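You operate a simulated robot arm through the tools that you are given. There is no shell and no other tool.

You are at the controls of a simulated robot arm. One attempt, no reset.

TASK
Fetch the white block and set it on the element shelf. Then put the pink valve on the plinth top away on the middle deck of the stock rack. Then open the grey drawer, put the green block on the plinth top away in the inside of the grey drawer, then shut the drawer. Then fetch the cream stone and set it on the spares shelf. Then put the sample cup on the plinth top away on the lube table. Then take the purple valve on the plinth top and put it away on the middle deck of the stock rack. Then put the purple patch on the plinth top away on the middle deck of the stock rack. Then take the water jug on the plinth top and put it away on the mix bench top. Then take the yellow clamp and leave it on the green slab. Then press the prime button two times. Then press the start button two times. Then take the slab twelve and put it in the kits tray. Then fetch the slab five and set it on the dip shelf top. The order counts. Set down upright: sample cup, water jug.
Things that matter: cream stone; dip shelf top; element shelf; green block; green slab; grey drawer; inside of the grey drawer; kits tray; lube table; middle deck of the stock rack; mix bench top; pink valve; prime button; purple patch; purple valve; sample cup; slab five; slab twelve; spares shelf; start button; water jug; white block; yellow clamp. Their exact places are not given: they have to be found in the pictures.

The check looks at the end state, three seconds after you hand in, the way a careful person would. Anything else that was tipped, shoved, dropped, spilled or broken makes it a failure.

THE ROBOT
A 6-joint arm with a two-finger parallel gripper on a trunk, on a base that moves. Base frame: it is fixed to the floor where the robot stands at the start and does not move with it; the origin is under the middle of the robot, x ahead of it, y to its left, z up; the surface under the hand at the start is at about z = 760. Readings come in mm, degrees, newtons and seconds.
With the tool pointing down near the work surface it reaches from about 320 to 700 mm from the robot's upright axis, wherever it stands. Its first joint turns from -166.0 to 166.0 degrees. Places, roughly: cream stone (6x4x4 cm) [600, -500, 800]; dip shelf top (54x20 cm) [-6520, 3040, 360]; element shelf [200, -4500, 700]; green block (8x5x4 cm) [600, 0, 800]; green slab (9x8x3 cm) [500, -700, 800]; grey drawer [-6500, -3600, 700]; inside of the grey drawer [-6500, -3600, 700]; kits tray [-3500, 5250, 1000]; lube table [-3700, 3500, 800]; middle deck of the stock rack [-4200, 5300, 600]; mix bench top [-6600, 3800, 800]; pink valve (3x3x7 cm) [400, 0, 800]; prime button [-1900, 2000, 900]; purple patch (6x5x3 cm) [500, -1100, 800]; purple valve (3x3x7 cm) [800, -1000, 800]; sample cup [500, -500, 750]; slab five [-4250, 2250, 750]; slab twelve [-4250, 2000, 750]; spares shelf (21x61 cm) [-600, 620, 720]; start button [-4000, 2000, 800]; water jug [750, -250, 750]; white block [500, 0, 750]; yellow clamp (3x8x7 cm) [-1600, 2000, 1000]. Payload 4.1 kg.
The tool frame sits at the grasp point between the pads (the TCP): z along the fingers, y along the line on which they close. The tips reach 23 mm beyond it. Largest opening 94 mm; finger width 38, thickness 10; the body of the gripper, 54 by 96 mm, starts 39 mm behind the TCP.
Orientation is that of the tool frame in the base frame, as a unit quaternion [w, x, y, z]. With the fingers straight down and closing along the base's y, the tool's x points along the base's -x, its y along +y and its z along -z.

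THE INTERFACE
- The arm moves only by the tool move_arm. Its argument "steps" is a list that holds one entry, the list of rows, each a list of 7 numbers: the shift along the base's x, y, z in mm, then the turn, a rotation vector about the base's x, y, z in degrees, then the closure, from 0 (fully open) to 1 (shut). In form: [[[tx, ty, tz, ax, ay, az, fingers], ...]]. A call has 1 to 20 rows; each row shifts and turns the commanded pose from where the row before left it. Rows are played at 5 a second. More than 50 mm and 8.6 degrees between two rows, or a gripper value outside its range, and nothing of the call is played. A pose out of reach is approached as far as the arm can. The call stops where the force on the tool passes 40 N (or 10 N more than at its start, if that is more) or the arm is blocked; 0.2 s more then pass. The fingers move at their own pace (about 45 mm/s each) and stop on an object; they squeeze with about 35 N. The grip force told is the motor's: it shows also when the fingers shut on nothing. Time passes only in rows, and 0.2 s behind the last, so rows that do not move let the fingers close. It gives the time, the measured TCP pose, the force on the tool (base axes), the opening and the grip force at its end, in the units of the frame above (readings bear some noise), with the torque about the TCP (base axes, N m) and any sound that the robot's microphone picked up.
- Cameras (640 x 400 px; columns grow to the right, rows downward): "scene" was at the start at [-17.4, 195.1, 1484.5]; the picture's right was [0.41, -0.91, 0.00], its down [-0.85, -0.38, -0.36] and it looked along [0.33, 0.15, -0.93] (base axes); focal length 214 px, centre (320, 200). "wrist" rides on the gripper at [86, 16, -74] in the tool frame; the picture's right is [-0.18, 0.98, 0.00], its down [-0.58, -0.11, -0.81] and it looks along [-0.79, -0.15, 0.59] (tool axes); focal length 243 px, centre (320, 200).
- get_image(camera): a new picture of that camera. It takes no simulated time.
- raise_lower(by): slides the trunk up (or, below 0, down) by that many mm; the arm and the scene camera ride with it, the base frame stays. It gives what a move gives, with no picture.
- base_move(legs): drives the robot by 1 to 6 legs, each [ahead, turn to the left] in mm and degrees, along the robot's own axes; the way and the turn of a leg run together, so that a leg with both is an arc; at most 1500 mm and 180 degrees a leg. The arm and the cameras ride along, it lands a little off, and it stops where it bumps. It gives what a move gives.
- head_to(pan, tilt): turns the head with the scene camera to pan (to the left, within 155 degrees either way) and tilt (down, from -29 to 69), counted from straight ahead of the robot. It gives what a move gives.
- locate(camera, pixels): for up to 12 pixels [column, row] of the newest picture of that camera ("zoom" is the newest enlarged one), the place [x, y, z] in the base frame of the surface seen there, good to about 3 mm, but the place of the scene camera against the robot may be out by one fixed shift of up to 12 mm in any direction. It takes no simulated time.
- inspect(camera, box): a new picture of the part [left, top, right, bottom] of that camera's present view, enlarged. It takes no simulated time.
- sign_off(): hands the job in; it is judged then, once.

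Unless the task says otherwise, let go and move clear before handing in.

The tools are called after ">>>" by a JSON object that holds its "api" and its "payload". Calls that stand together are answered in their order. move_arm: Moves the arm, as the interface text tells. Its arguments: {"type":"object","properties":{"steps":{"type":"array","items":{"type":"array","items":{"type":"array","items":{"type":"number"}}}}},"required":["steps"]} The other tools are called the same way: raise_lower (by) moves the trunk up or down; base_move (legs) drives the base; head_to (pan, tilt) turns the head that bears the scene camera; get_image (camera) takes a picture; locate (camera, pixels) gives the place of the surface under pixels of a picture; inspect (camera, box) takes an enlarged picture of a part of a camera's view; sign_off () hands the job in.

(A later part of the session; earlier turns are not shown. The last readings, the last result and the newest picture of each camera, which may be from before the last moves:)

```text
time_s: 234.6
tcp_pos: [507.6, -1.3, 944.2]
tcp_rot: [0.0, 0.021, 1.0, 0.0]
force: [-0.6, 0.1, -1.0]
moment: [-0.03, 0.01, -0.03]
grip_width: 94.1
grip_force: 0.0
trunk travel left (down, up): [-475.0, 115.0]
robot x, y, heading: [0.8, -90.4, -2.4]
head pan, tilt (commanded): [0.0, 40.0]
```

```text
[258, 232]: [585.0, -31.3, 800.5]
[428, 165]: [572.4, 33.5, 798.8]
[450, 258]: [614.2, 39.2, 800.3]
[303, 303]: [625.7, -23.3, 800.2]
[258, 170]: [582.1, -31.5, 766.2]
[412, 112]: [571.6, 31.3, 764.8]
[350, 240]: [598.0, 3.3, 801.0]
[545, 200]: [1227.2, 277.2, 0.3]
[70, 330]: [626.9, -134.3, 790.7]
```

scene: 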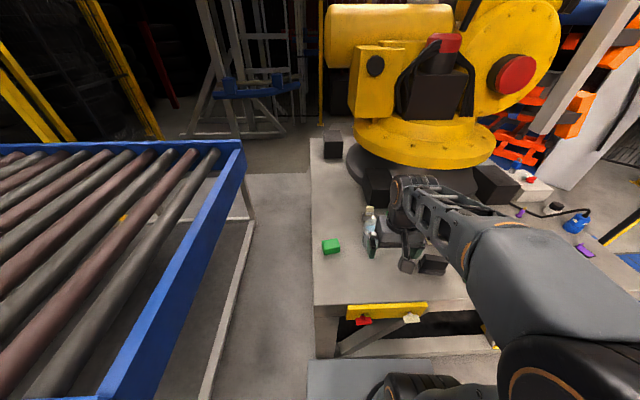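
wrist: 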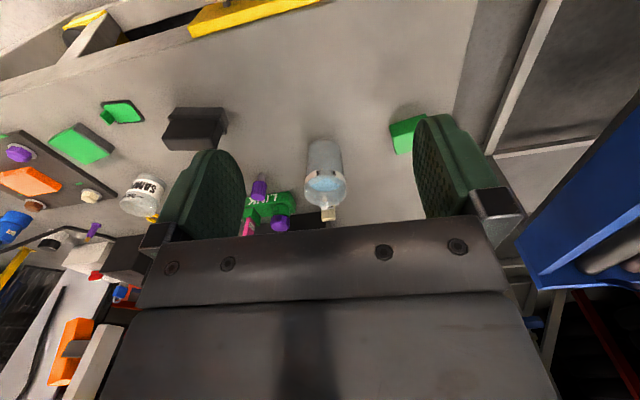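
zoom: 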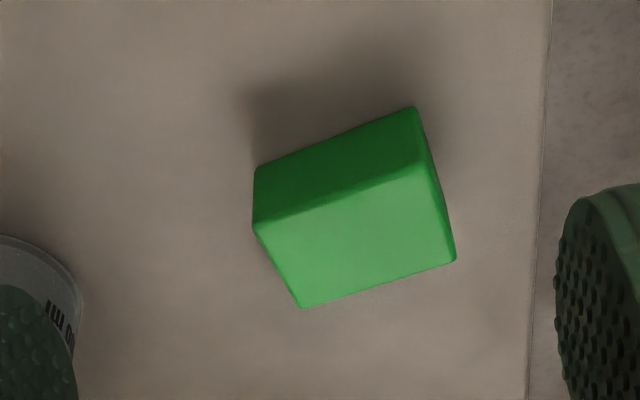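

The green block's top is at z≈800, centre about (599,4), with its short (50 mm) side at ~10° from x. I'll rotate the hand about -78° to close across the short side and hover above it.

>>> {"api": "move_arm", "payload": {"steps": [[[9.2, 0.6, -4.4, 0, 0, -7.76, 0], [9.2, 0.6, -4.4, 0, 0, -7.76, 0], [9.2, 0.6, -4.4, 0, 0, -7.76, 0], [9.2, 0.6, -4.4, 0, 0, -7.76, 0], [9.2, 0.6, -4.4, 0, 0, -7.76, 0], [9.2, 0.6, -4.4, 0, 0, -7.76, 0], [9.2, 0.6, -4.4, 0, 0, -7.76, 0], [9.2, 0.6, -4.4, 0, 0, -7.76, 0], [9.2, 0.6, -4.4, 0, 0, -7.76, 0], [9.2, 0.6, -4.4, 0, 0, -7.76, 0], [0, 0, 0, 0, 0, 0, 0]]]}}

>>> {"api": "get_image", "payload": {"camera": "wrist"}}

```text
time_s: 237.0
tcp_pos: [601.7, 3.9, 902.2]
tcp_rot: [-0.001, 0.643, 0.765, -0.001]
force: [0.4, 0.2, 0.0]
moment: [-0.04, 0.01, -0.02]
grip_width: 94.0
grip_force: 0.0
trunk travel left (down, up): [-475.0, 115.0]
robot x, y, heading: [1.5, -89.2, -2.6]
head pan, tilt (commanded): [0.0, 40.0]
```

```text
taken
```

wrist: 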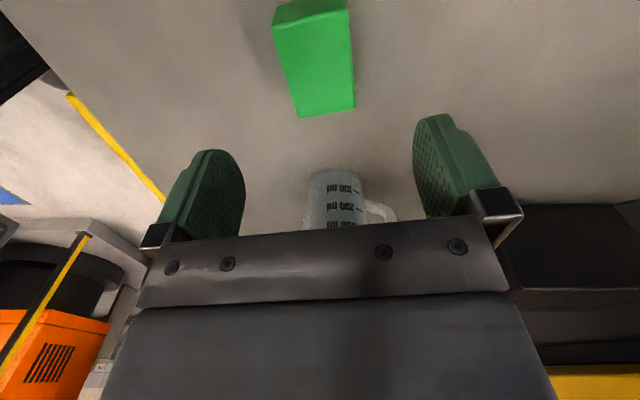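

The block is centred between the fingers. I'll verify its corners from this view.

>>> {"api": "locate", "payload": {"camera": "wrist", "pixels": [[300, 115], [353, 107], [275, 28], [346, 12], [313, 60]]}}

```text
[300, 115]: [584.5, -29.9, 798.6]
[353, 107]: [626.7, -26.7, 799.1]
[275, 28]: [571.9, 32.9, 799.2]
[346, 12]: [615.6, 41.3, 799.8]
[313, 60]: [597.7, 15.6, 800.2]
```

Centre (599.7,4.4) matches. Descending to z≈787 and closing.

>>> {"api": "move_arm", "payload": {"steps": [[[-1, 0, -40, 0, 0, 0, 0], [0, 0, -40, 0, 0, 0, 0], [0, 0, -34, 0, 0, 0, 0], [0, 0, 0, 0, 0, 0, 0], [0, 0, 0, 0, 0, 0, 1], [0, 0, 0, 0, 0, 0, 1], [0, 0, 0, 0, 0, 0, 1], [0, 0, 0, 0, 0, 0, 1], [0, 0, 0, 0, 0, 0, 1]]]}}

>>> {"api": "get_image", "payload": {"camera": "wrist"}}

```text
time_s: 239.0
tcp_pos: [599.6, 2.8, 788.5]
tcp_rot: [0.001, 0.642, 0.766, 0.0]
force: [0.9, 0.4, 0.4]
moment: [-0.05, -0.02, 0.0]
grip_width: 49.9
grip_force: 35.3
trunk travel left (down, up): [-475.0, 115.0]
robot x, y, heading: [1.3, -87.6, -2.6]
head pan, tilt (commanded): [0.0, 40.0]
```

```text
taken
```

wrist: 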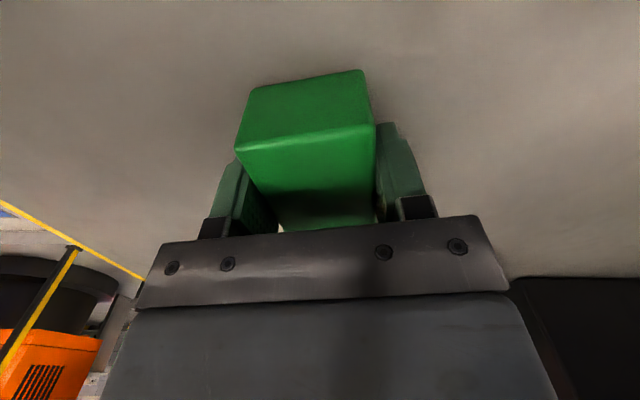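

The green block is gripped (50 mm). I'll lift, retract, back away and head along the aisle toward the drawer to find the route.

>>> {"api": "move_arm", "payload": {"steps": [[[0, 0, 40, 0, 0, 0, 1], [0, 0, 50, 0, 0, 0, 1], [-10, -5, 48, 0, 0, 0, 1], [-30, -10, 38, 0, 0, 0, 1], [-40, -15, 25, 0, 0, 0, 1], [-45, -15, 15, 0, 0, 0, 1], [-45, -15, 15, 0, 0, 0, 1], [0, 0, 0, 0, 0, 0, 1]]]}}

>>> {"api": "base_move", "payload": {"legs": [[-200, 0], [0, -177]]}}

```text
time_s: 240.8
tcp_pos: [429.9, -59.4, 1019.8]
tcp_rot: [0.0, 0.643, 0.766, 0.0]
force: [0.6, 0.4, -2.2]
moment: [0.0, 0.02, 0.01]
grip_width: 49.6
grip_force: 35.1
trunk travel left (down, up): [-475.0, 115.0]
robot x, y, heading: [2.1, -91.4, -2.5]
head pan, tilt (commanded): [0.0, 40.0]
```

```text
time_s: 249.7
tcp_pos: [-633.0, -120.9, 1019.0]
tcp_rot: [0.0, 0.771, -0.637, 0.0]
force: [0.1, 0.5, -1.9]
moment: [0.03, 0.0, -0.01]
grip_width: 49.6
grip_force: 35.1
trunk travel left (down, up): [-475.0, 115.0]
robot x, y, heading: [-201.6, -83.0, 178.5]
head pan, tilt (commanded): [0.0, 40.0]
```

Heading 178.5° at (-202,-83). I'll drive toward (-3200,-290), midway between the robot pedestal and the extruder head.

>>> {"api": "base_move", "payload": {"legs": [[0, 5.4], [1500, 0], [1000, 0]]}}

>>> {"api": "head_to", "payload": {"pan": 30, "tilt": 20}}

>>> {"api": "get_image", "payload": {"camera": "scene"}}

>>> {"api": "head_to", "payload": {"pan": -10, "tilt": 20}}

>>> {"api": "get_image", "payload": {"camera": "scene"}}

```text
time_s: 262.3
tcp_pos: [-3097.4, -332.2, 1019.6]
tcp_rot: [0.001, 0.795, -0.606, 0.0]
force: [1.1, 0.3, -2.6]
moment: [0.0, 0.01, 0.03]
grip_width: 49.7
grip_force: 35.1
trunk travel left (down, up): [-475.0, 115.0]
robot x, y, heading: [-2668.2, -264.5, -177.0]
head pan, tilt (commanded): [0.0, 40.0]
```

```text
time_s: 263.3
tcp_pos: [-3097.1, -331.9, 1017.9]
tcp_rot: [0.0, 0.796, -0.605, 0.0]
force: [-0.5, 0.0, -1.6]
moment: [0.0, -0.04, 0.0]
grip_width: 49.4
grip_force: 35.0
trunk travel left (down, up): [-475.0, 115.0]
robot x, y, heading: [-2670.1, -263.3, -177.3]
head pan, tilt (commanded): [30.0, 20.0]
```

```text
taken
```

scene: 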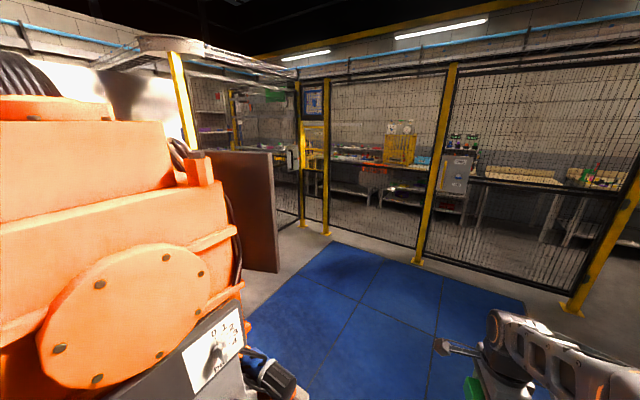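

```text
time_s: 264.4
tcp_pos: [-3098.2, -332.9, 1017.1]
tcp_rot: [0.0, 0.795, -0.606, 0.0]
force: [0.2, 0.2, -0.4]
moment: [-0.02, -0.01, -0.01]
grip_width: 49.6
grip_force: 34.8
trunk travel left (down, up): [-475.0, 115.0]
robot x, y, heading: [-2670.6, -257.2, -176.9]
head pan, tilt (commanded): [-10.0, 20.0]
```

```text
taken
```

scene: 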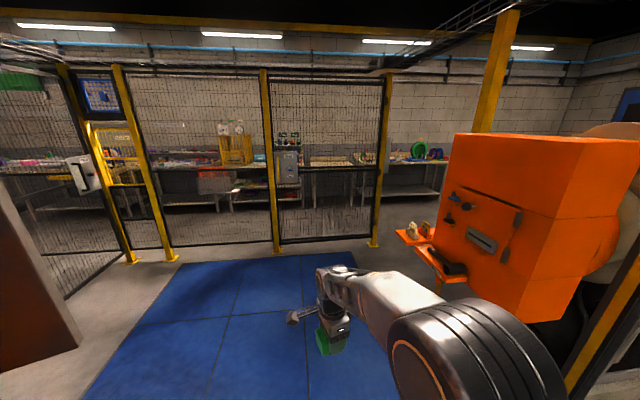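

A mesh fence stands ahead, ending at a post near (375,245) before the extruder head. I'll locate the posts and the gap.

>>> {"api": "locate", "payload": {"camera": "scene", "pixels": [[375, 243], [278, 250], [172, 258], [132, 260], [65, 295], [410, 235], [435, 275], [330, 215], [210, 225], [420, 200], [80, 345], [440, 160]]}}

>>> {"api": "inspect", "payload": {"camera": "scene", "box": [340, 120, 480, 300]}}

```text
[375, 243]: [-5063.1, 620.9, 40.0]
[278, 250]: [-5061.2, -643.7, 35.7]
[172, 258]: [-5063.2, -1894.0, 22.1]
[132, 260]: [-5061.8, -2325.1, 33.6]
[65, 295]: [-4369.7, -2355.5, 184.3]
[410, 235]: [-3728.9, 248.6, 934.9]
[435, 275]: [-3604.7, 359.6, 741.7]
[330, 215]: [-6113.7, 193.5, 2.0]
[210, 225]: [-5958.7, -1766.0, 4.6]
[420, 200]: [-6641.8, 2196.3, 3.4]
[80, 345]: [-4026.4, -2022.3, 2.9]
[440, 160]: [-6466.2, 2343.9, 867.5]
```

```text
2.22 times, centred on (410, 210) of scene
```

zoom: 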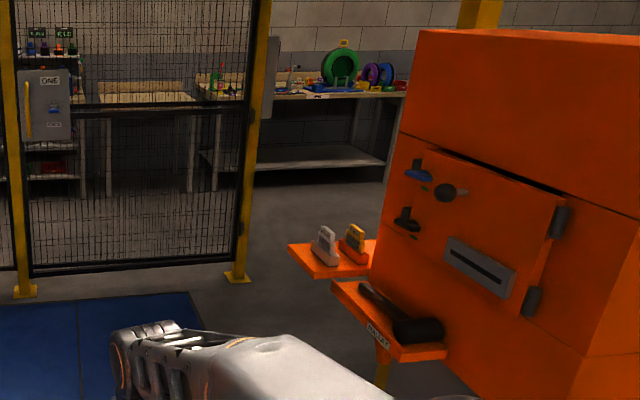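

The fence runs along x≈-5063 and ends at y≈621. The extruder's tray edge is at (-3729,249), so I'll continue along y≈-300 to x≈-4250 and look around the fence end.

>>> {"api": "base_move", "payload": {"legs": [[0, -2], [1500, 0]]}}

>>> {"api": "head_to", "payload": {"pan": -60, "tilt": 22}}

>>> {"api": "get_image", "payload": {"camera": "scene"}}

>>> {"api": "head_to", "payload": {"pan": -100, "tilt": 22}}

>>> {"api": "get_image", "payload": {"camera": "scene"}}

>>> {"api": "head_to", "payload": {"pan": 50, "tilt": 22}}

>>> {"api": "get_image", "payload": {"camera": "scene"}}

```text
time_s: 272.3
tcp_pos: [-4626.7, -335.7, 1019.0]
tcp_rot: [-0.001, 0.783, -0.623, 0.0]
force: [0.2, 0.3, -2.7]
moment: [0.05, -0.01, 0.03]
grip_width: 49.6
grip_force: 35.5
trunk travel left (down, up): [-475.0, 115.0]
robot x, y, heading: [-4198.4, -280.3, -179.6]
head pan, tilt (commanded): [-10.0, 20.0]
```

```text
time_s: 273.5
tcp_pos: [-4626.1, -335.8, 1018.6]
tcp_rot: [0.0, 0.783, -0.622, 0.0]
force: [0.5, -0.4, -2.5]
moment: [0.01, 0.02, -0.01]
grip_width: 49.7
grip_force: 35.6
trunk travel left (down, up): [-475.0, 115.0]
robot x, y, heading: [-4196.5, -278.9, -179.4]
head pan, tilt (commanded): [-60.0, 22.0]
```

```text
taken
```

scene: 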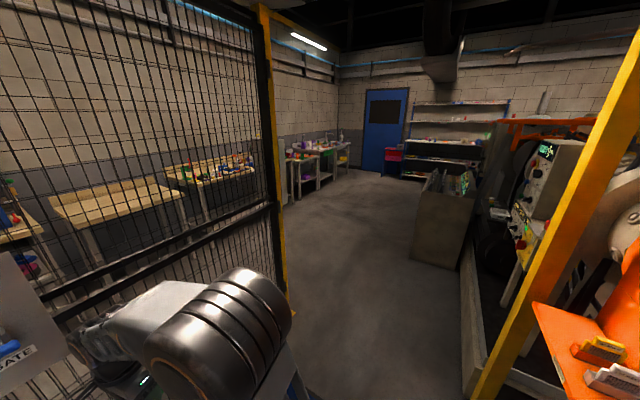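

```text
time_s: 274.5
tcp_pos: [-4626.9, -335.9, 1018.8]
tcp_rot: [0.0, 0.783, -0.622, 0.0]
force: [0.3, 0.5, -1.2]
moment: [-0.02, -0.01, 0.02]
grip_width: 49.8
grip_force: 34.8
trunk travel left (down, up): [-475.0, 115.0]
robot x, y, heading: [-4197.0, -277.4, -179.5]
head pan, tilt (commanded): [-100.0, 22.0]
```

```text
taken
```

scene: 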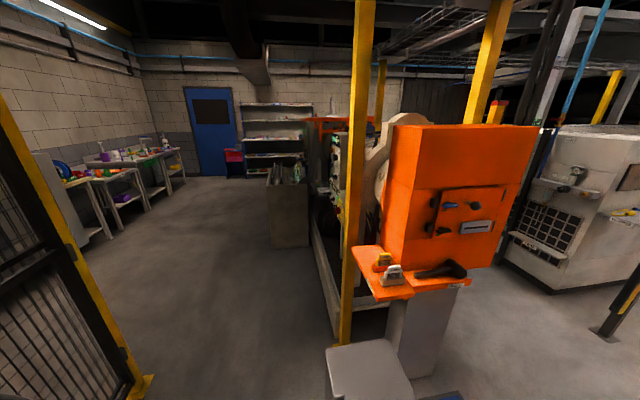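

```text
time_s: 276.9
tcp_pos: [-4626.5, -335.9, 1017.6]
tcp_rot: [0.0, 0.783, -0.623, 0.001]
force: [1.2, 0.3, -2.0]
moment: [0.0, 0.03, -0.02]
grip_width: 49.7
grip_force: 35.2
trunk travel left (down, up): [-475.0, 115.0]
robot x, y, heading: [-4199.0, -280.1, -179.8]
head pan, tilt (commanded): [50.0, 22.0]
```

```text
taken
```

scene: 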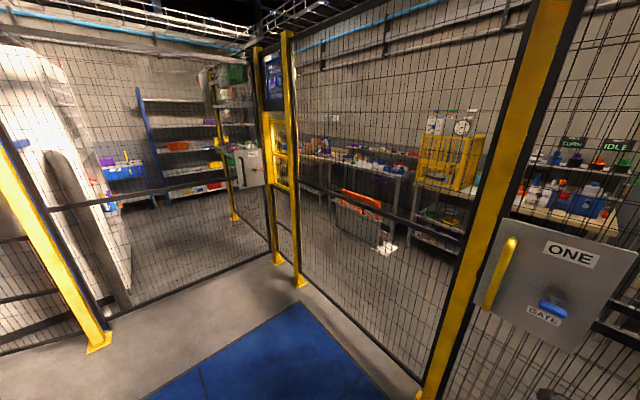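

The aisle up to the rack opens past the fence end. The drawer region is behind the fence; I'll locate some points through it (tall rack at (180,150), benches at (380,180)).

>>> {"api": "locate", "payload": {"camera": "scene", "pixels": [[235, 218], [278, 262], [300, 285], [200, 250], [150, 208], [330, 240], [387, 247], [240, 160], [125, 172], [95, 350], [260, 190], [410, 240]]}}

>>> {"api": "inspect", "payload": {"camera": "scene", "box": [80, 60, 480, 300]}}

```text
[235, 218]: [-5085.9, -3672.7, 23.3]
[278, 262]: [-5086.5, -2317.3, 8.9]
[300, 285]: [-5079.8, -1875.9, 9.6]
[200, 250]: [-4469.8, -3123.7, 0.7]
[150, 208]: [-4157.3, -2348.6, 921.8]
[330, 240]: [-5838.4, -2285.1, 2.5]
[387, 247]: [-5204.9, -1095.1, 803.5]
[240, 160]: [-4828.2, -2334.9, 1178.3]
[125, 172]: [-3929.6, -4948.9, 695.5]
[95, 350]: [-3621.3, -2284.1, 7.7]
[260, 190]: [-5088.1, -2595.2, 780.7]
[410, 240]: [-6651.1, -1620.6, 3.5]
```

```text
1.60 times, centred on (280, 180) of scene
```

zoom: 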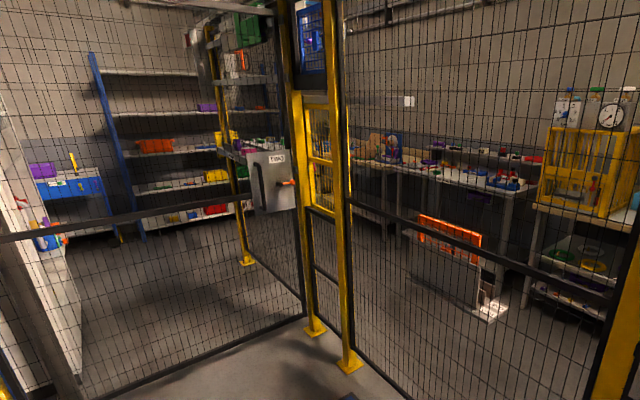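

The drawer lies west of the fence lines. I'll measure the passage around the fence end post.

>>> {"api": "head_to", "payload": {"pan": -75, "tilt": 30}}

>>> {"api": "get_image", "payload": {"camera": "scene"}}

>>> {"api": "locate", "payload": {"camera": "scene", "pixels": [[205, 285], [405, 355], [395, 300], [335, 210], [395, 210], [300, 170], [150, 200], [200, 160], [390, 235], [280, 250], [240, 330], [340, 170]]}}

```text
time_s: 278.9
tcp_pos: [-4627.5, -335.9, 1018.3]
tcp_rot: [0.0, 0.783, -0.623, 0.0]
force: [0.0, -0.1, -2.0]
moment: [-0.01, -0.01, -0.01]
grip_width: 49.6
grip_force: 35.0
trunk travel left (down, up): [-475.0, 115.0]
robot x, y, heading: [-4198.1, -281.6, -179.2]
head pan, tilt (commanded): [-75.0, 30.0]
```

```text
taken
```

scene: 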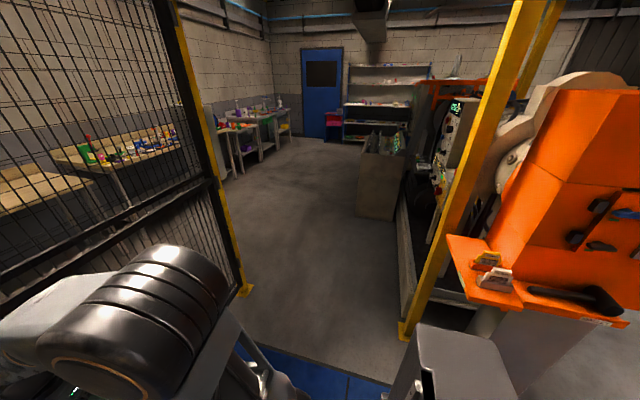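

```text
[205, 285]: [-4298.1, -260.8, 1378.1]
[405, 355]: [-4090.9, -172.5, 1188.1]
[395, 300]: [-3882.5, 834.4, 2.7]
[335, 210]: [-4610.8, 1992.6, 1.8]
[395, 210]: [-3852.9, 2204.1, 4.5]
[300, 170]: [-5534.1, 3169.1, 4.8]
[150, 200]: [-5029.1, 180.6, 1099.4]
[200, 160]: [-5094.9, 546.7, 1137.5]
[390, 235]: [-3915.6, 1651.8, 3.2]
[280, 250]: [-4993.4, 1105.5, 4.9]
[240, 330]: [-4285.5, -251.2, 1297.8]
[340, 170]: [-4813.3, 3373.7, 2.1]
```

The aisle is x≈-5063 to -3880 wide. I'll go up to about (-4480,1200), then turn left to get behind the fence.

>>> {"api": "base_move", "payload": {"legs": [[0, -79.8], [1500, 0], [0, 79]]}}

>>> {"api": "head_to", "payload": {"pan": 10, "tilt": 22}}

>>> {"api": "get_image", "payload": {"camera": "scene"}}

>>> {"api": "head_to", "payload": {"pan": 60, "tilt": 22}}

>>> {"api": "get_image", "payload": {"camera": "scene"}}

```text
time_s: 293.2
tcp_pos: [-4914.9, 1136.3, 1017.1]
tcp_rot: [0.0, 0.787, -0.617, -0.001]
force: [-0.3, 0.6, -0.8]
moment: [-0.02, 0.0, -0.01]
grip_width: 49.6
grip_force: 34.8
trunk travel left (down, up): [-475.0, 115.0]
robot x, y, heading: [-4485.4, 1196.9, -178.9]
head pan, tilt (commanded): [-75.0, 30.0]
```

```text
time_s: 294.8
tcp_pos: [-4914.9, 1135.4, 1018.2]
tcp_rot: [-0.001, 0.787, -0.617, 0.001]
force: [0.8, 0.4, -1.7]
moment: [-0.01, 0.0, -0.02]
grip_width: 49.8
grip_force: 35.3
trunk travel left (down, up): [-475.0, 115.0]
robot x, y, heading: [-4484.6, 1196.0, -179.0]
head pan, tilt (commanded): [10.0, 22.0]
```

```text
taken
```

scene: 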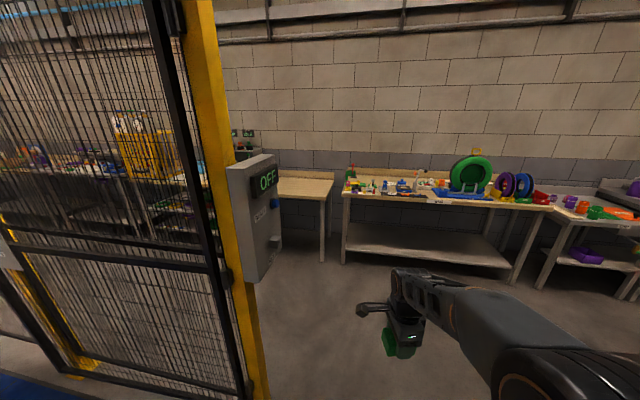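

```text
time_s: 296.0
tcp_pos: [-4915.0, 1134.4, 1017.9]
tcp_rot: [-0.001, 0.787, -0.617, 0.0]
force: [0.1, 1.1, -2.2]
moment: [0.01, 0.01, -0.03]
grip_width: 49.5
grip_force: 35.3
trunk travel left (down, up): [-475.0, 115.0]
robot x, y, heading: [-4484.7, 1195.0, -178.9]
head pan, tilt (commanded): [60.0, 22.0]
```

```text
taken
```

scene: 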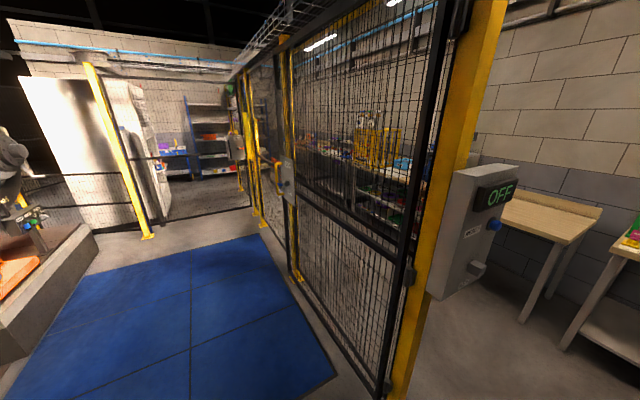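

A control box (OFF) sticks out from the fence's end post. I'll locate it and the benches before passing.

>>> {"api": "head_to", "payload": {"pan": 10, "tilt": 25}}

>>> {"api": "get_image", "payload": {"camera": "scene"}}

>>> {"api": "locate", "payload": {"camera": "scene", "pixels": [[278, 165], [258, 255], [230, 175], [345, 250], [322, 250], [505, 270], [320, 165], [260, 375], [440, 250], [345, 175], [300, 165]]}}

```text
time_s: 297.2
tcp_pos: [-4914.7, 1134.4, 1020.2]
tcp_rot: [0.0, 0.787, -0.617, 0.001]
force: [0.5, -0.9, -1.1]
moment: [-0.03, -0.03, 0.01]
grip_width: 49.8
grip_force: 35.0
trunk travel left (down, up): [-475.0, 115.0]
robot x, y, heading: [-4485.2, 1198.5, -179.0]
head pan, tilt (commanded): [10.0, 25.0]
```

```text
taken
```

scene: 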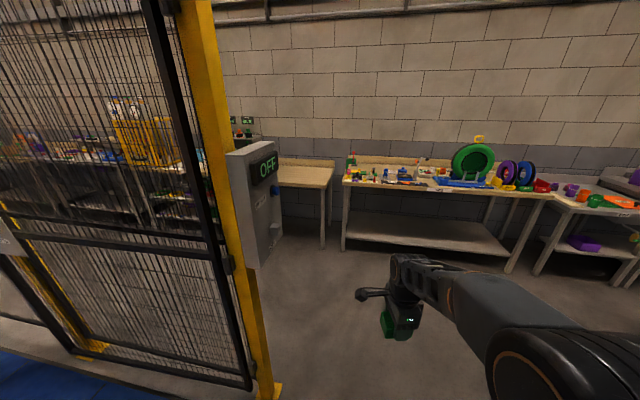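

```text
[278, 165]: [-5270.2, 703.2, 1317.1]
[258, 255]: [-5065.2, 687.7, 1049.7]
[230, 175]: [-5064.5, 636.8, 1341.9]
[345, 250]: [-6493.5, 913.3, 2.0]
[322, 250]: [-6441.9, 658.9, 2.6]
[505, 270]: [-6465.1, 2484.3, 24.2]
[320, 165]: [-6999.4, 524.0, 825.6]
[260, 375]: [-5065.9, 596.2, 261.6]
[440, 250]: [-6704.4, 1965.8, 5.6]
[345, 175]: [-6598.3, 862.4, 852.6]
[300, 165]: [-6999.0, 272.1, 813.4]
```

The box ends at y≈703; benches start at x≈-6440. I'll drive to x≈-5760 and turn to face -y.

>>> {"api": "base_move", "payload": {"legs": [[1275, 0], [0, 89]]}}

>>> {"api": "head_to", "payload": {"pan": 0, "tilt": 22}}

>>> {"api": "get_image", "payload": {"camera": "scene"}}

```text
time_s: 307.5
tcp_pos: [-5715.1, 738.6, 1017.5]
tcp_rot: [0.0, 0.994, 0.113, 0.001]
force: [1.3, 0.4, -3.0]
moment: [0.0, -0.01, -0.01]
grip_width: 50.0
grip_force: 35.1
trunk travel left (down, up): [-475.0, 115.0]
robot x, y, heading: [-5769.6, 1167.0, -89.6]
head pan, tilt (commanded): [10.0, 25.0]
```

```text
time_s: 308.2
tcp_pos: [-5715.2, 737.8, 1019.6]
tcp_rot: [-0.002, 0.994, 0.113, 0.0]
force: [0.0, 0.0, -2.4]
moment: [-0.02, -0.03, 0.03]
grip_width: 49.7
grip_force: 35.3
trunk travel left (down, up): [-475.0, 115.0]
robot x, y, heading: [-5767.0, 1168.4, -89.3]
head pan, tilt (commanded): [0.0, 22.0]
```

```text
taken
```

scene: 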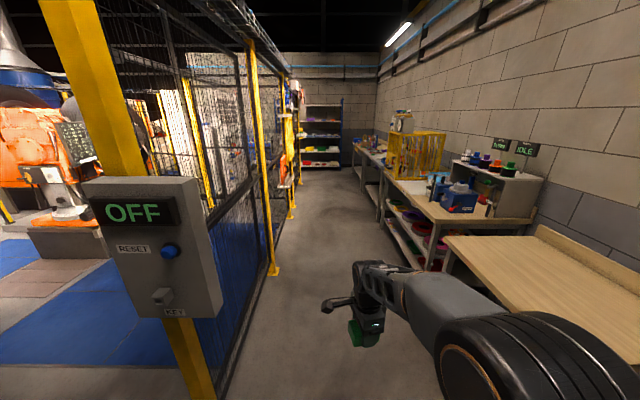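

The west corridor is ahead. I'll locate bench edges and fence features to pick a line.

>>> {"api": "locate", "payload": {"camera": "scene", "pixels": [[450, 275], [430, 265], [395, 225], [380, 215], [365, 185], [350, 168], [275, 270], [292, 215], [288, 185], [300, 170], [320, 200], [340, 180]]}}

>>> {"api": "inspect", "payload": {"camera": "scene", "box": [250, 80, 450, 260]}}

```text
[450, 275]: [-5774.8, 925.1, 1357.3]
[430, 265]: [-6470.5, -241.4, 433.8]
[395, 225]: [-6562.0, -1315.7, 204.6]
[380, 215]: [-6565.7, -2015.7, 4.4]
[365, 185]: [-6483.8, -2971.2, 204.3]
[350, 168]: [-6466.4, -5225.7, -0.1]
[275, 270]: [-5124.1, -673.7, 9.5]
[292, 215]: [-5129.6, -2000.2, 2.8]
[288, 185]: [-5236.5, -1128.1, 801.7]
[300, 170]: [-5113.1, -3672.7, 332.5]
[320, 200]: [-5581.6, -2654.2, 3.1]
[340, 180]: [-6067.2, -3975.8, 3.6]
```

```text
2.22 times, centred on (350, 170) of scene
```

zoom: 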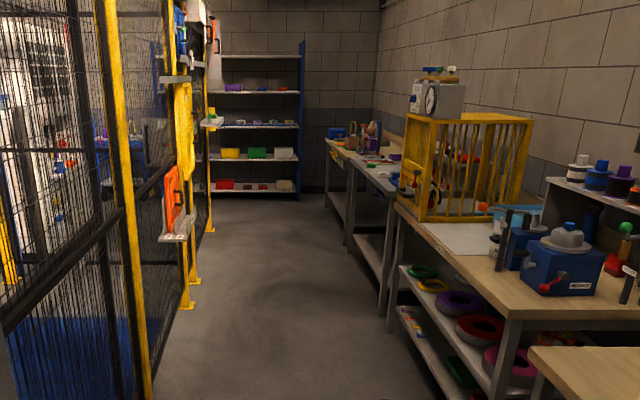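

The corridor is clear along x≈-5800. I'll drive down it to about y≈-2500.

>>> {"api": "base_move", "payload": {"legs": [[0, -1], [1500, 0], [1500, 0], [600, 0]]}}

>>> {"api": "head_to", "payload": {"pan": -25, "tilt": 25}}

>>> {"api": "get_image", "payload": {"camera": "scene"}}

```text
time_s: 326.1
tcp_pos: [-5784.1, -2883.9, 1018.5]
tcp_rot: [0.0, 0.995, 0.099, 0.0]
force: [0.4, 1.1, -1.5]
moment: [0.01, 0.03, -0.02]
grip_width: 49.7
grip_force: 35.0
trunk travel left (down, up): [-475.0, 115.0]
robot x, y, heading: [-5823.6, -2452.0, -91.2]
head pan, tilt (commanded): [0.0, 22.0]
```

```text
time_s: 327.0
tcp_pos: [-5784.3, -2883.0, 1018.0]
tcp_rot: [-0.001, 0.995, 0.099, 0.0]
force: [0.3, 0.4, -1.9]
moment: [-0.01, 0.02, -0.01]
grip_width: 49.7
grip_force: 35.3
trunk travel left (down, up): [-475.0, 115.0]
robot x, y, heading: [-5824.4, -2452.5, -91.1]
head pan, tilt (commanded): [-25.0, 25.0]
```

```text
taken
```

scene: 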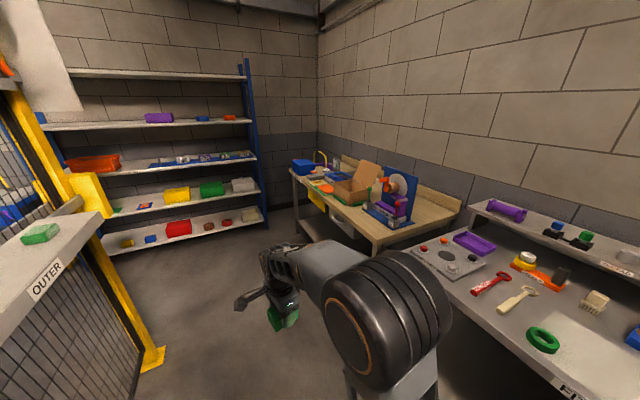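

The far bench seems to carry a drawer under its top near (345,225). I'll zoom in and locate it.

>>> {"api": "inspect", "payload": {"camera": "scene", "box": [280, 140, 460, 260]}}

>>> {"api": "locate", "payload": {"camera": "zoom", "pixels": [[180, 270], [290, 330], [230, 300], [60, 140], [120, 220], [420, 370], [300, 250], [100, 180], [60, 200], [250, 320], [380, 330], [620, 240]]}}

```text
3.33 times, centred on (370, 200) of scene
```

zoom: 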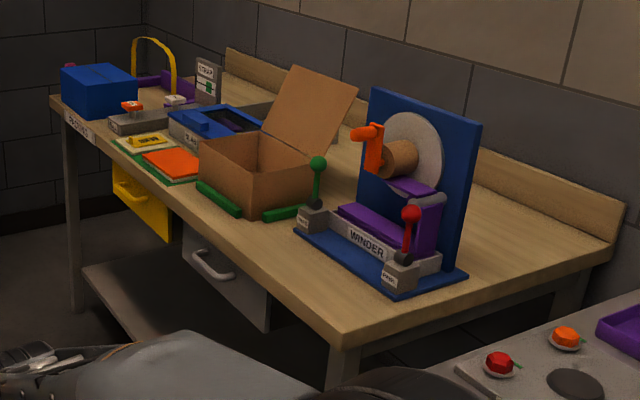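

```text
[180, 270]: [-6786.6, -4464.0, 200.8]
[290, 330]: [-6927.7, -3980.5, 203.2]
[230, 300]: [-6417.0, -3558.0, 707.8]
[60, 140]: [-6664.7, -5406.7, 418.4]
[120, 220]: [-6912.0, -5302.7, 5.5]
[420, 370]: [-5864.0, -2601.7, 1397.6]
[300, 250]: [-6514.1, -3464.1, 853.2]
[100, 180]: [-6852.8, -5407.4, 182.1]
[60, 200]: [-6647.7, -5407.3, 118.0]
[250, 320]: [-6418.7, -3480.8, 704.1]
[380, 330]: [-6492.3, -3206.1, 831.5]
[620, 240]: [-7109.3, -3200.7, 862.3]
```

The grey drawer front is at x≈-6417, y≈-3450 to -3750, z≈650–800, under the wooden bench (top z≈853). I'll drive to about (-5830,-3550) and face the bench.

>>> {"api": "base_move", "payload": {"legs": [[1080, 0], [0, -89]]}}

>>> {"api": "head_to", "payload": {"pan": 0, "tilt": 40}}

>>> {"api": "get_image", "payload": {"camera": "scene"}}

>>> {"api": "get_image", "payload": {"camera": "wrist"}}

```text
time_s: 336.2
tcp_pos: [-6270.2, -3572.9, 1018.4]
tcp_rot: [-0.001, 0.784, -0.621, 0.0]
force: [-0.7, -1.0, -2.1]
moment: [0.03, 0.03, 0.0]
grip_width: 49.6
grip_force: 35.0
trunk travel left (down, up): [-475.0, 115.0]
robot x, y, heading: [-5842.2, -3520.6, -179.3]
head pan, tilt (commanded): [-25.0, 25.0]
```

```text
time_s: 337.1
tcp_pos: [-6269.3, -3573.1, 1018.6]
tcp_rot: [0.0, 0.784, -0.62, 0.0]
force: [-0.6, 0.2, -1.4]
moment: [0.04, -0.04, 0.03]
grip_width: 49.8
grip_force: 34.6
trunk travel left (down, up): [-475.0, 115.0]
robot x, y, heading: [-5840.4, -3515.8, -179.3]
head pan, tilt (commanded): [0.0, 40.0]
```

```text
taken
```

scene: 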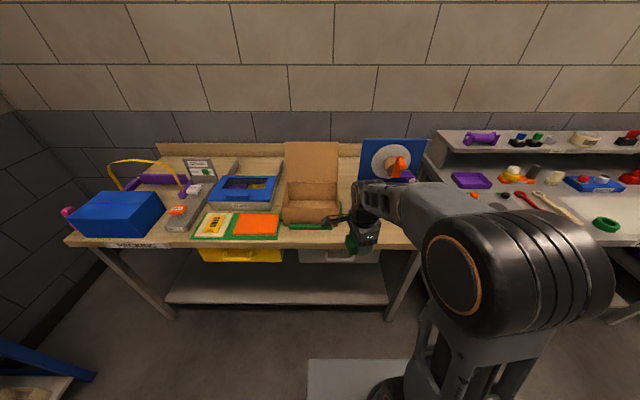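

```text
taken
```

wrist: 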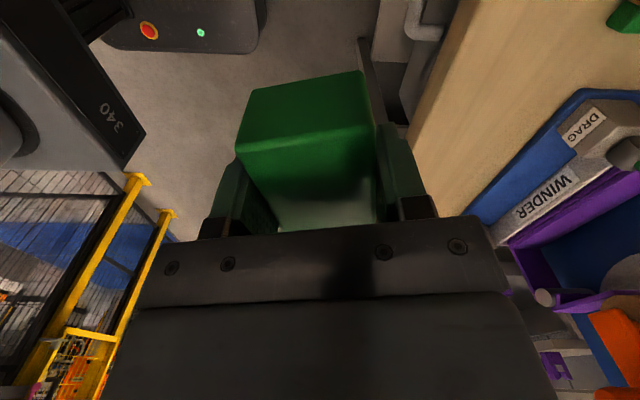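

The drawer handle is visible below the edge at (340,255). I'll zoom to look for a free spot for the block and to see the drawer.

>>> {"api": "inspect", "payload": {"camera": "scene", "box": [170, 130, 450, 310]}}

>>> {"api": "locate", "payload": {"camera": "zoom", "pixels": [[300, 260], [400, 230], [360, 225], [260, 240], [500, 265], [540, 255], [420, 285], [300, 290], [470, 290], [385, 265], [460, 215], [100, 270]]}}

```text
2.22 times, centred on (310, 220) of scene
```

zoom: 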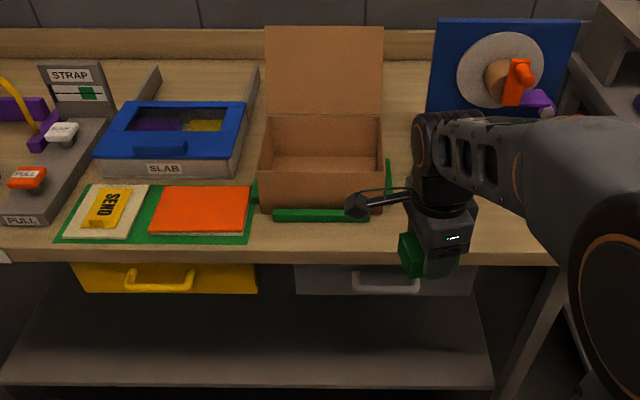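

```text
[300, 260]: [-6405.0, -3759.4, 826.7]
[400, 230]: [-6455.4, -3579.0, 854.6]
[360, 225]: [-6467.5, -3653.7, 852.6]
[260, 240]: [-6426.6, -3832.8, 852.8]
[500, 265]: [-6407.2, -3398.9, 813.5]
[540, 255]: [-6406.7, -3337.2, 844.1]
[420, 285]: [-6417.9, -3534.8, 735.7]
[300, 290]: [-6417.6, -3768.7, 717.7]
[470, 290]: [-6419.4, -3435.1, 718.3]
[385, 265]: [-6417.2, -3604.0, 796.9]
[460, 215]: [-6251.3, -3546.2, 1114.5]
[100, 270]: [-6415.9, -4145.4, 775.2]
```

I'll locate bench-top points around the winder in the wrist view (free wood near (500,60)).

>>> {"api": "locate", "payload": {"camera": "wrist", "pixels": [[500, 60], [450, 120], [470, 195], [540, 100], [600, 60], [435, 90], [480, 20], [620, 10], [430, 20], [575, 90], [515, 60], [640, 30]]}}

>>> {"api": "inspect", "payload": {"camera": "wrist", "box": [380, 0, 640, 220]}}

```text
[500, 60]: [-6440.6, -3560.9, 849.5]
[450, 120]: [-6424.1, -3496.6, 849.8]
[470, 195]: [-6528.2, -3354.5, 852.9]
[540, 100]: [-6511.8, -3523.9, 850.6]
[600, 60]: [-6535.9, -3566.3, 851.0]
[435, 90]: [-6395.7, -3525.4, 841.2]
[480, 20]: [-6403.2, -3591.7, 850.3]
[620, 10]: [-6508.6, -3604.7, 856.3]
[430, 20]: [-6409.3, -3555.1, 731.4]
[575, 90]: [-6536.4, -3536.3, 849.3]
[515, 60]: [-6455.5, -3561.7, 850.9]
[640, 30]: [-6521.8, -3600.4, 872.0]
```

```text
1.82 times, centred on (510, 110) of wrist
```

zoom: 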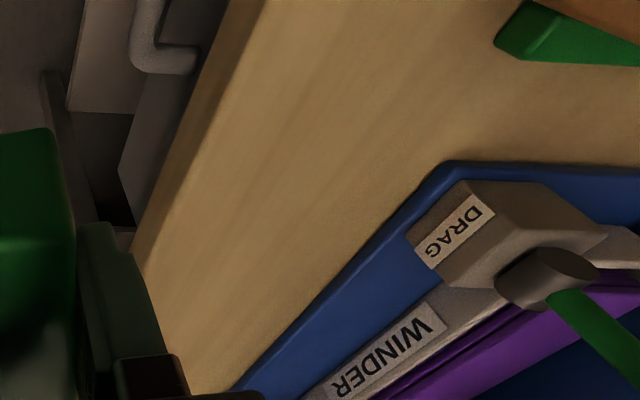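

There's free wood in front of the WINDER. I'll check the lever positions to know the clearance before setting the block at about (-6455,-3450).

>>> {"api": "locate", "payload": {"camera": "zoom", "pixels": [[550, 275], [600, 340], [455, 165], [250, 385], [300, 330], [420, 235], [480, 190], [160, 240], [200, 330], [370, 250], [525, 30]]}}

>>> {"api": "head_to", "payload": {"pan": -35, "tilt": 35}}

>>> {"api": "get_image", "payload": {"camera": "scene"}}

```text
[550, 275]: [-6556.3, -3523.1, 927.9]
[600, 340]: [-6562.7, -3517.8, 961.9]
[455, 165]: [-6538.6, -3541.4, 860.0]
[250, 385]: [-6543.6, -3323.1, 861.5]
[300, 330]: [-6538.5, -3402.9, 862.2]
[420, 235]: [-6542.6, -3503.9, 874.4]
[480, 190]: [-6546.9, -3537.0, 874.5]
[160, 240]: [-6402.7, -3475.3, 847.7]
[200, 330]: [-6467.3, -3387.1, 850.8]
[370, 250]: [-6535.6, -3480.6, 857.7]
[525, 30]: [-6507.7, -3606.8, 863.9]
```

```text
time_s: 338.1
tcp_pos: [-6270.6, -3573.8, 1019.0]
tcp_rot: [-0.001, 0.784, -0.621, 0.001]
force: [0.1, 0.7, -1.8]
moment: [-0.03, 0.01, 0.01]
grip_width: 49.7
grip_force: 35.4
trunk travel left (down, up): [-475.0, 115.0]
robot x, y, heading: [-5842.7, -3520.6, -179.3]
head pan, tilt (commanded): [-35.0, 35.0]
```

```text
taken
```

scene: 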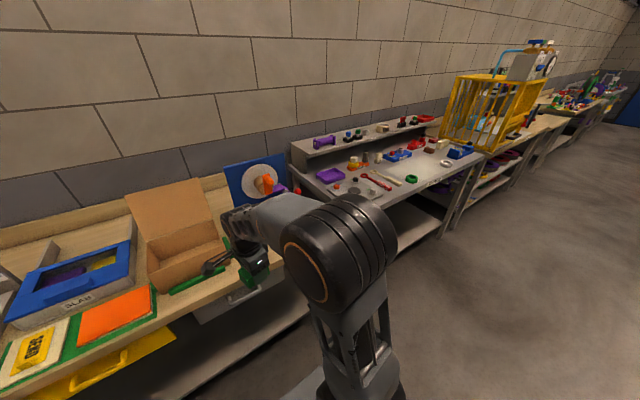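

The WINDER's front edge is x≈-6538 and the bench edge x≈-6403, leaving a clear 135 mm strip. I'll move over (-6460,-3460) and align the block with the bench.

>>> {"api": "move_arm", "payload": {"steps": [[[-31.7, 18.9, -13, 0, 0, -6.6, 1], [-31.7, 18.9, -13, 0, 0, -6.6, 1], [-31.7, 18.9, -13, 0, 0, 0, 1], [-31.7, 18.9, -13, 0, 0, 0, 1], [-31.7, 18.9, -13, 0, 0, 0, 1], [-31.7, 18.9, -13, 0, 0, 0, 1], [0, 0, 0, 0, 0, 0, 1]]]}}

>>> {"api": "get_image", "payload": {"camera": "wrist"}}

>>> {"api": "head_to", "payload": {"pan": -10, "tilt": 45}}

>>> {"api": "get_image", "payload": {"camera": "scene"}}

```text
time_s: 339.7
tcp_pos: [-6459.6, -3459.9, 940.7]
tcp_rot: [0.001, -0.707, 0.707, 0.0]
force: [0.5, -0.1, -1.8]
moment: [-0.03, -0.02, -0.02]
grip_width: 49.7
grip_force: 35.3
trunk travel left (down, up): [-475.0, 115.0]
robot x, y, heading: [-5839.9, -3518.4, -179.1]
head pan, tilt (commanded): [-35.0, 35.0]
```

```text
taken
```

wrist: 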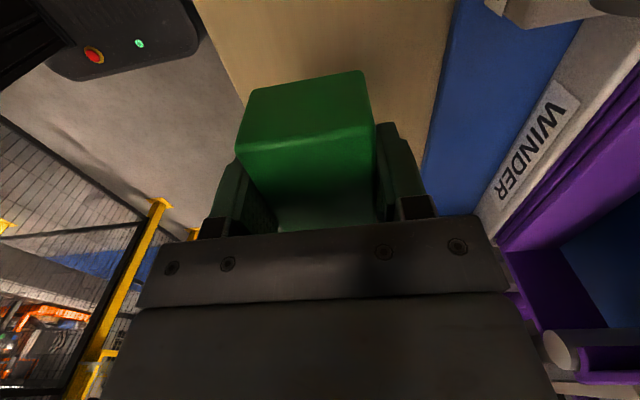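

```text
time_s: 340.6
tcp_pos: [-6459.9, -3461.2, 939.6]
tcp_rot: [0.001, -0.707, 0.707, -0.001]
force: [1.1, -0.2, -1.4]
moment: [0.0, -0.05, -0.03]
grip_width: 49.7
grip_force: 35.1
trunk travel left (down, up): [-475.0, 115.0]
robot x, y, heading: [-5842.0, -3518.5, -179.4]
head pan, tilt (commanded): [-10.0, 45.0]
```

```text
taken
```

scene: 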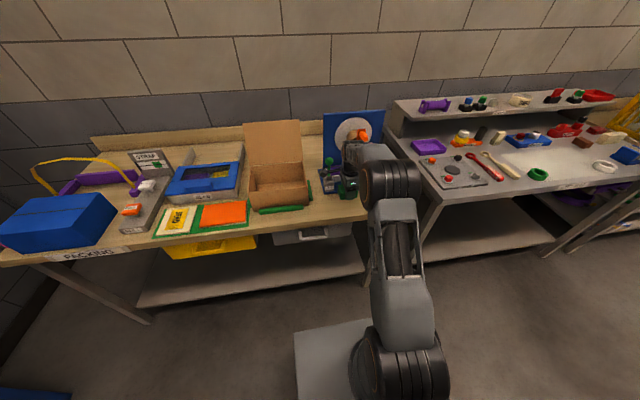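

The block hovers over the clear strip. Lowering to contact.

>>> {"api": "move_arm", "payload": {"steps": [[[0, 0, -30, 0, 0, 0, 1], [0, 0, -28, 0, 0, 0, 1], [0, 0, -2, 0, 0, 0, 1], [0, 0, -1, 0, 0, 0, 1], [0, 0, 0, 0, 0, 0, 1]]]}}

```text
time_s: 341.8
tcp_pos: [-6459.4, -3460.2, 880.1]
tcp_rot: [-0.001, 0.707, -0.707, 0.001]
force: [0.6, 0.1, -1.2]
moment: [0.0, 0.01, 0.0]
grip_width: 49.4
grip_force: 34.9
trunk travel left (down, up): [-475.0, 115.0]
robot x, y, heading: [-5841.9, -3517.3, -179.1]
head pan, tilt (commanded): [-10.0, 45.0]
```

>>> {"api": "move_arm", "payload": {"steps": [[[0, 0, -1, 0, 0, 0, 1], [0, 0, -1, 0, 0, 0, 1], [0, 0, 0, 0, 0, 0, 1]]]}}

```text
time_s: 342.6
tcp_pos: [-6460.8, -3461.4, 878.7]
tcp_rot: [0.0, -0.707, 0.707, 0.0]
force: [1.2, -0.1, 6.7]
moment: [-0.1, -0.23, 0.02]
grip_width: 49.5
grip_force: 35.5
trunk travel left (down, up): [-475.0, 115.0]
robot x, y, heading: [-5838.8, -3518.2, -179.2]
head pan, tilt (commanded): [-10.0, 45.0]
```

Contact felt. Opening and lifting clear.

>>> {"api": "move_arm", "payload": {"steps": [[[0, 0, 0, 0, 0, 0, 0.25], [0, 0, 0, 0, 0, 0, 0.25], [0, 0, 0, 0, 0, 0, 0.25], [0, 0, 25, 0, 0, 0, 0.25], [0, 0, 40, 0, 0, 0, 0.25], [0, 0, 50, 0, 0, 0, 0.25], [30, -10, 30, 0, 0, 0, 0.25], [40, -15, 0, 0, 0, 0, 0.25], [40, -15, 0, 0, 0, 0, 0.25], [40, -10, 0, 0, 0, 0, 0.25], [0, 0, 0, 0, 0, 0, 0.25]]]}}

>>> {"api": "get_image", "payload": {"camera": "wrist"}}

>>> {"api": "get_image", "payload": {"camera": "scene"}}

```text
time_s: 345.0
tcp_pos: [-6309.3, -3511.8, 1024.5]
tcp_rot: [0.0, -0.707, 0.708, 0.0]
force: [-0.4, 1.0, -0.1]
moment: [0.02, 0.01, 0.01]
grip_width: 70.5
grip_force: 0.0
trunk travel left (down, up): [-475.0, 115.0]
robot x, y, heading: [-5844.1, -3519.1, -179.3]
head pan, tilt (commanded): [-10.0, 45.0]
```

```text
taken
```

wrist: 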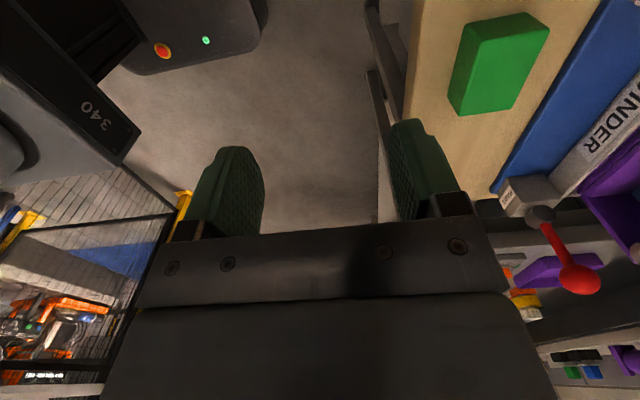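

```text
taken
```

scene: 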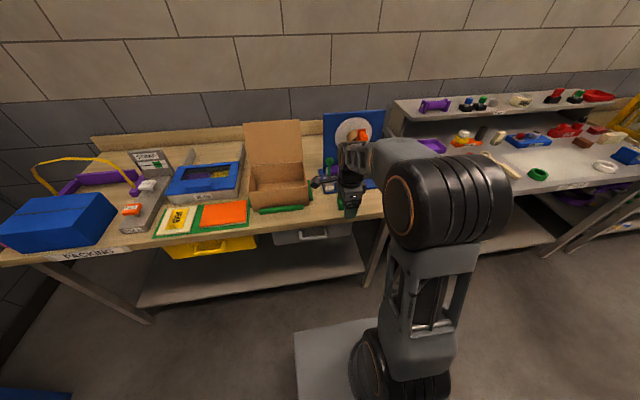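

The block rests on the bench strip. Now I'll zoom on the grey drawer handle at scene (313,233).

>>> {"api": "inspect", "payload": {"camera": "scene", "box": [250, 210, 370, 285]}}

>>> {"api": "locate", "payload": {"camera": "zoom", "pixels": [[265, 120], [395, 110], [330, 125], [300, 130], [370, 128], [150, 150], [500, 110], [130, 170], [470, 170], [250, 165], [330, 160], [330, 85]]}}

```text
5.33 times, centred on (310, 248) of scene
```

zoom: 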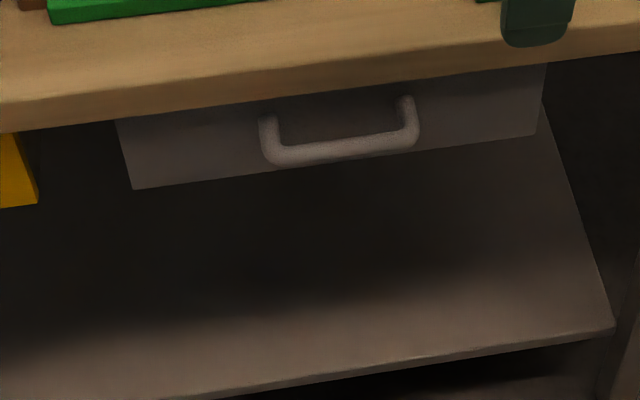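

```text
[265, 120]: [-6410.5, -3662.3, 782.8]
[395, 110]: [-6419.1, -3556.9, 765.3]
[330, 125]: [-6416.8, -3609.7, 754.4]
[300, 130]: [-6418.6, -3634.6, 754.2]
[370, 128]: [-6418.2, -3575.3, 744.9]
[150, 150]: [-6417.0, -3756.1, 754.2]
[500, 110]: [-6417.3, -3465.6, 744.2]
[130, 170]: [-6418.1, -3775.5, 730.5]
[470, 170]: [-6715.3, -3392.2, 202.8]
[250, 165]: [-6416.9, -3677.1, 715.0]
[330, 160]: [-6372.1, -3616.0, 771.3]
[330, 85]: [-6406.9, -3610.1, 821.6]
```

The handle is a horizontal bar at about x=-6372, y -3660..-3555, z≈771, protruding ~45 mm from the drawer front (x=-6418). I'll grip it with a horizontal tool, fingers closing vertically. First I'll check the space behind the robot for backing up.

>>> {"api": "head_to", "payload": {"pan": 150, "tilt": 35}}

>>> {"api": "get_image", "payload": {"camera": "scene"}}

>>> {"api": "head_to", "payload": {"pan": -150, "tilt": 35}}

>>> {"api": "get_image", "payload": {"camera": "scene"}}

>>> {"api": "locate", "payload": {"camera": "scene", "pixels": [[320, 200], [400, 250], [250, 250], [200, 200], [450, 200], [320, 300], [500, 250], [150, 250]]}}

```text
time_s: 347.5
tcp_pos: [-6310.3, -3510.8, 1024.5]
tcp_rot: [0.001, -0.707, 0.707, -0.001]
force: [0.6, 0.2, 0.9]
moment: [0.0, 0.02, 0.01]
grip_width: 70.7
grip_force: 0.1
trunk travel left (down, up): [-475.0, 115.0]
robot x, y, heading: [-5842.5, -3520.9, -179.4]
head pan, tilt (commanded): [150.0, 35.0]
```

```text
taken
```

scene: 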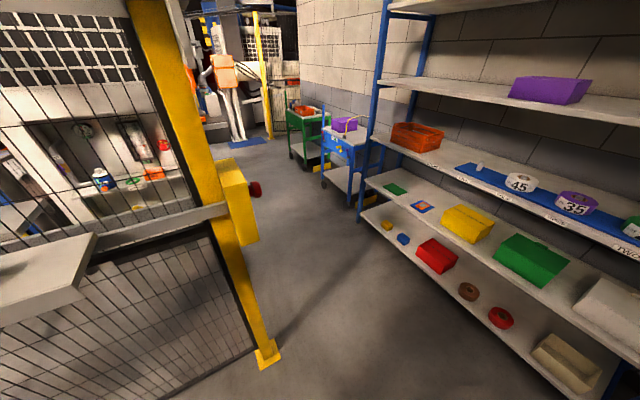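

```text
time_s: 351.6
tcp_pos: [-6309.9, -3510.5, 1025.4]
tcp_rot: [0.0, -0.707, 0.707, -0.001]
force: [-0.4, 0.0, -0.1]
moment: [-0.02, 0.01, 0.01]
grip_width: 70.4
grip_force: 0.0
trunk travel left (down, up): [-475.0, 115.0]
robot x, y, heading: [-5839.0, -3516.7, -179.2]
head pan, tilt (commanded): [-150.0, 35.0]
```

```text
taken
```

scene: 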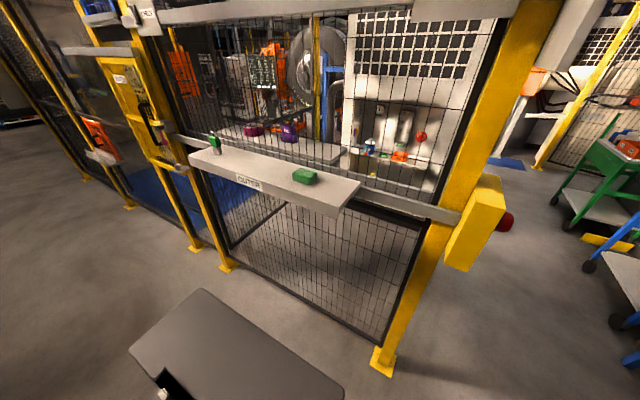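

```text
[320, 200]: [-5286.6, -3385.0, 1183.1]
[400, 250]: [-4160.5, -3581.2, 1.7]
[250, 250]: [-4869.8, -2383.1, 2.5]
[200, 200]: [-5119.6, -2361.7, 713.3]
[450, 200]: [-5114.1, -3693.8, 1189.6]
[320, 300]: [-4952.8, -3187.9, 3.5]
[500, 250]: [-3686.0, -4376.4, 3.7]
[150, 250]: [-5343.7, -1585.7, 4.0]
```

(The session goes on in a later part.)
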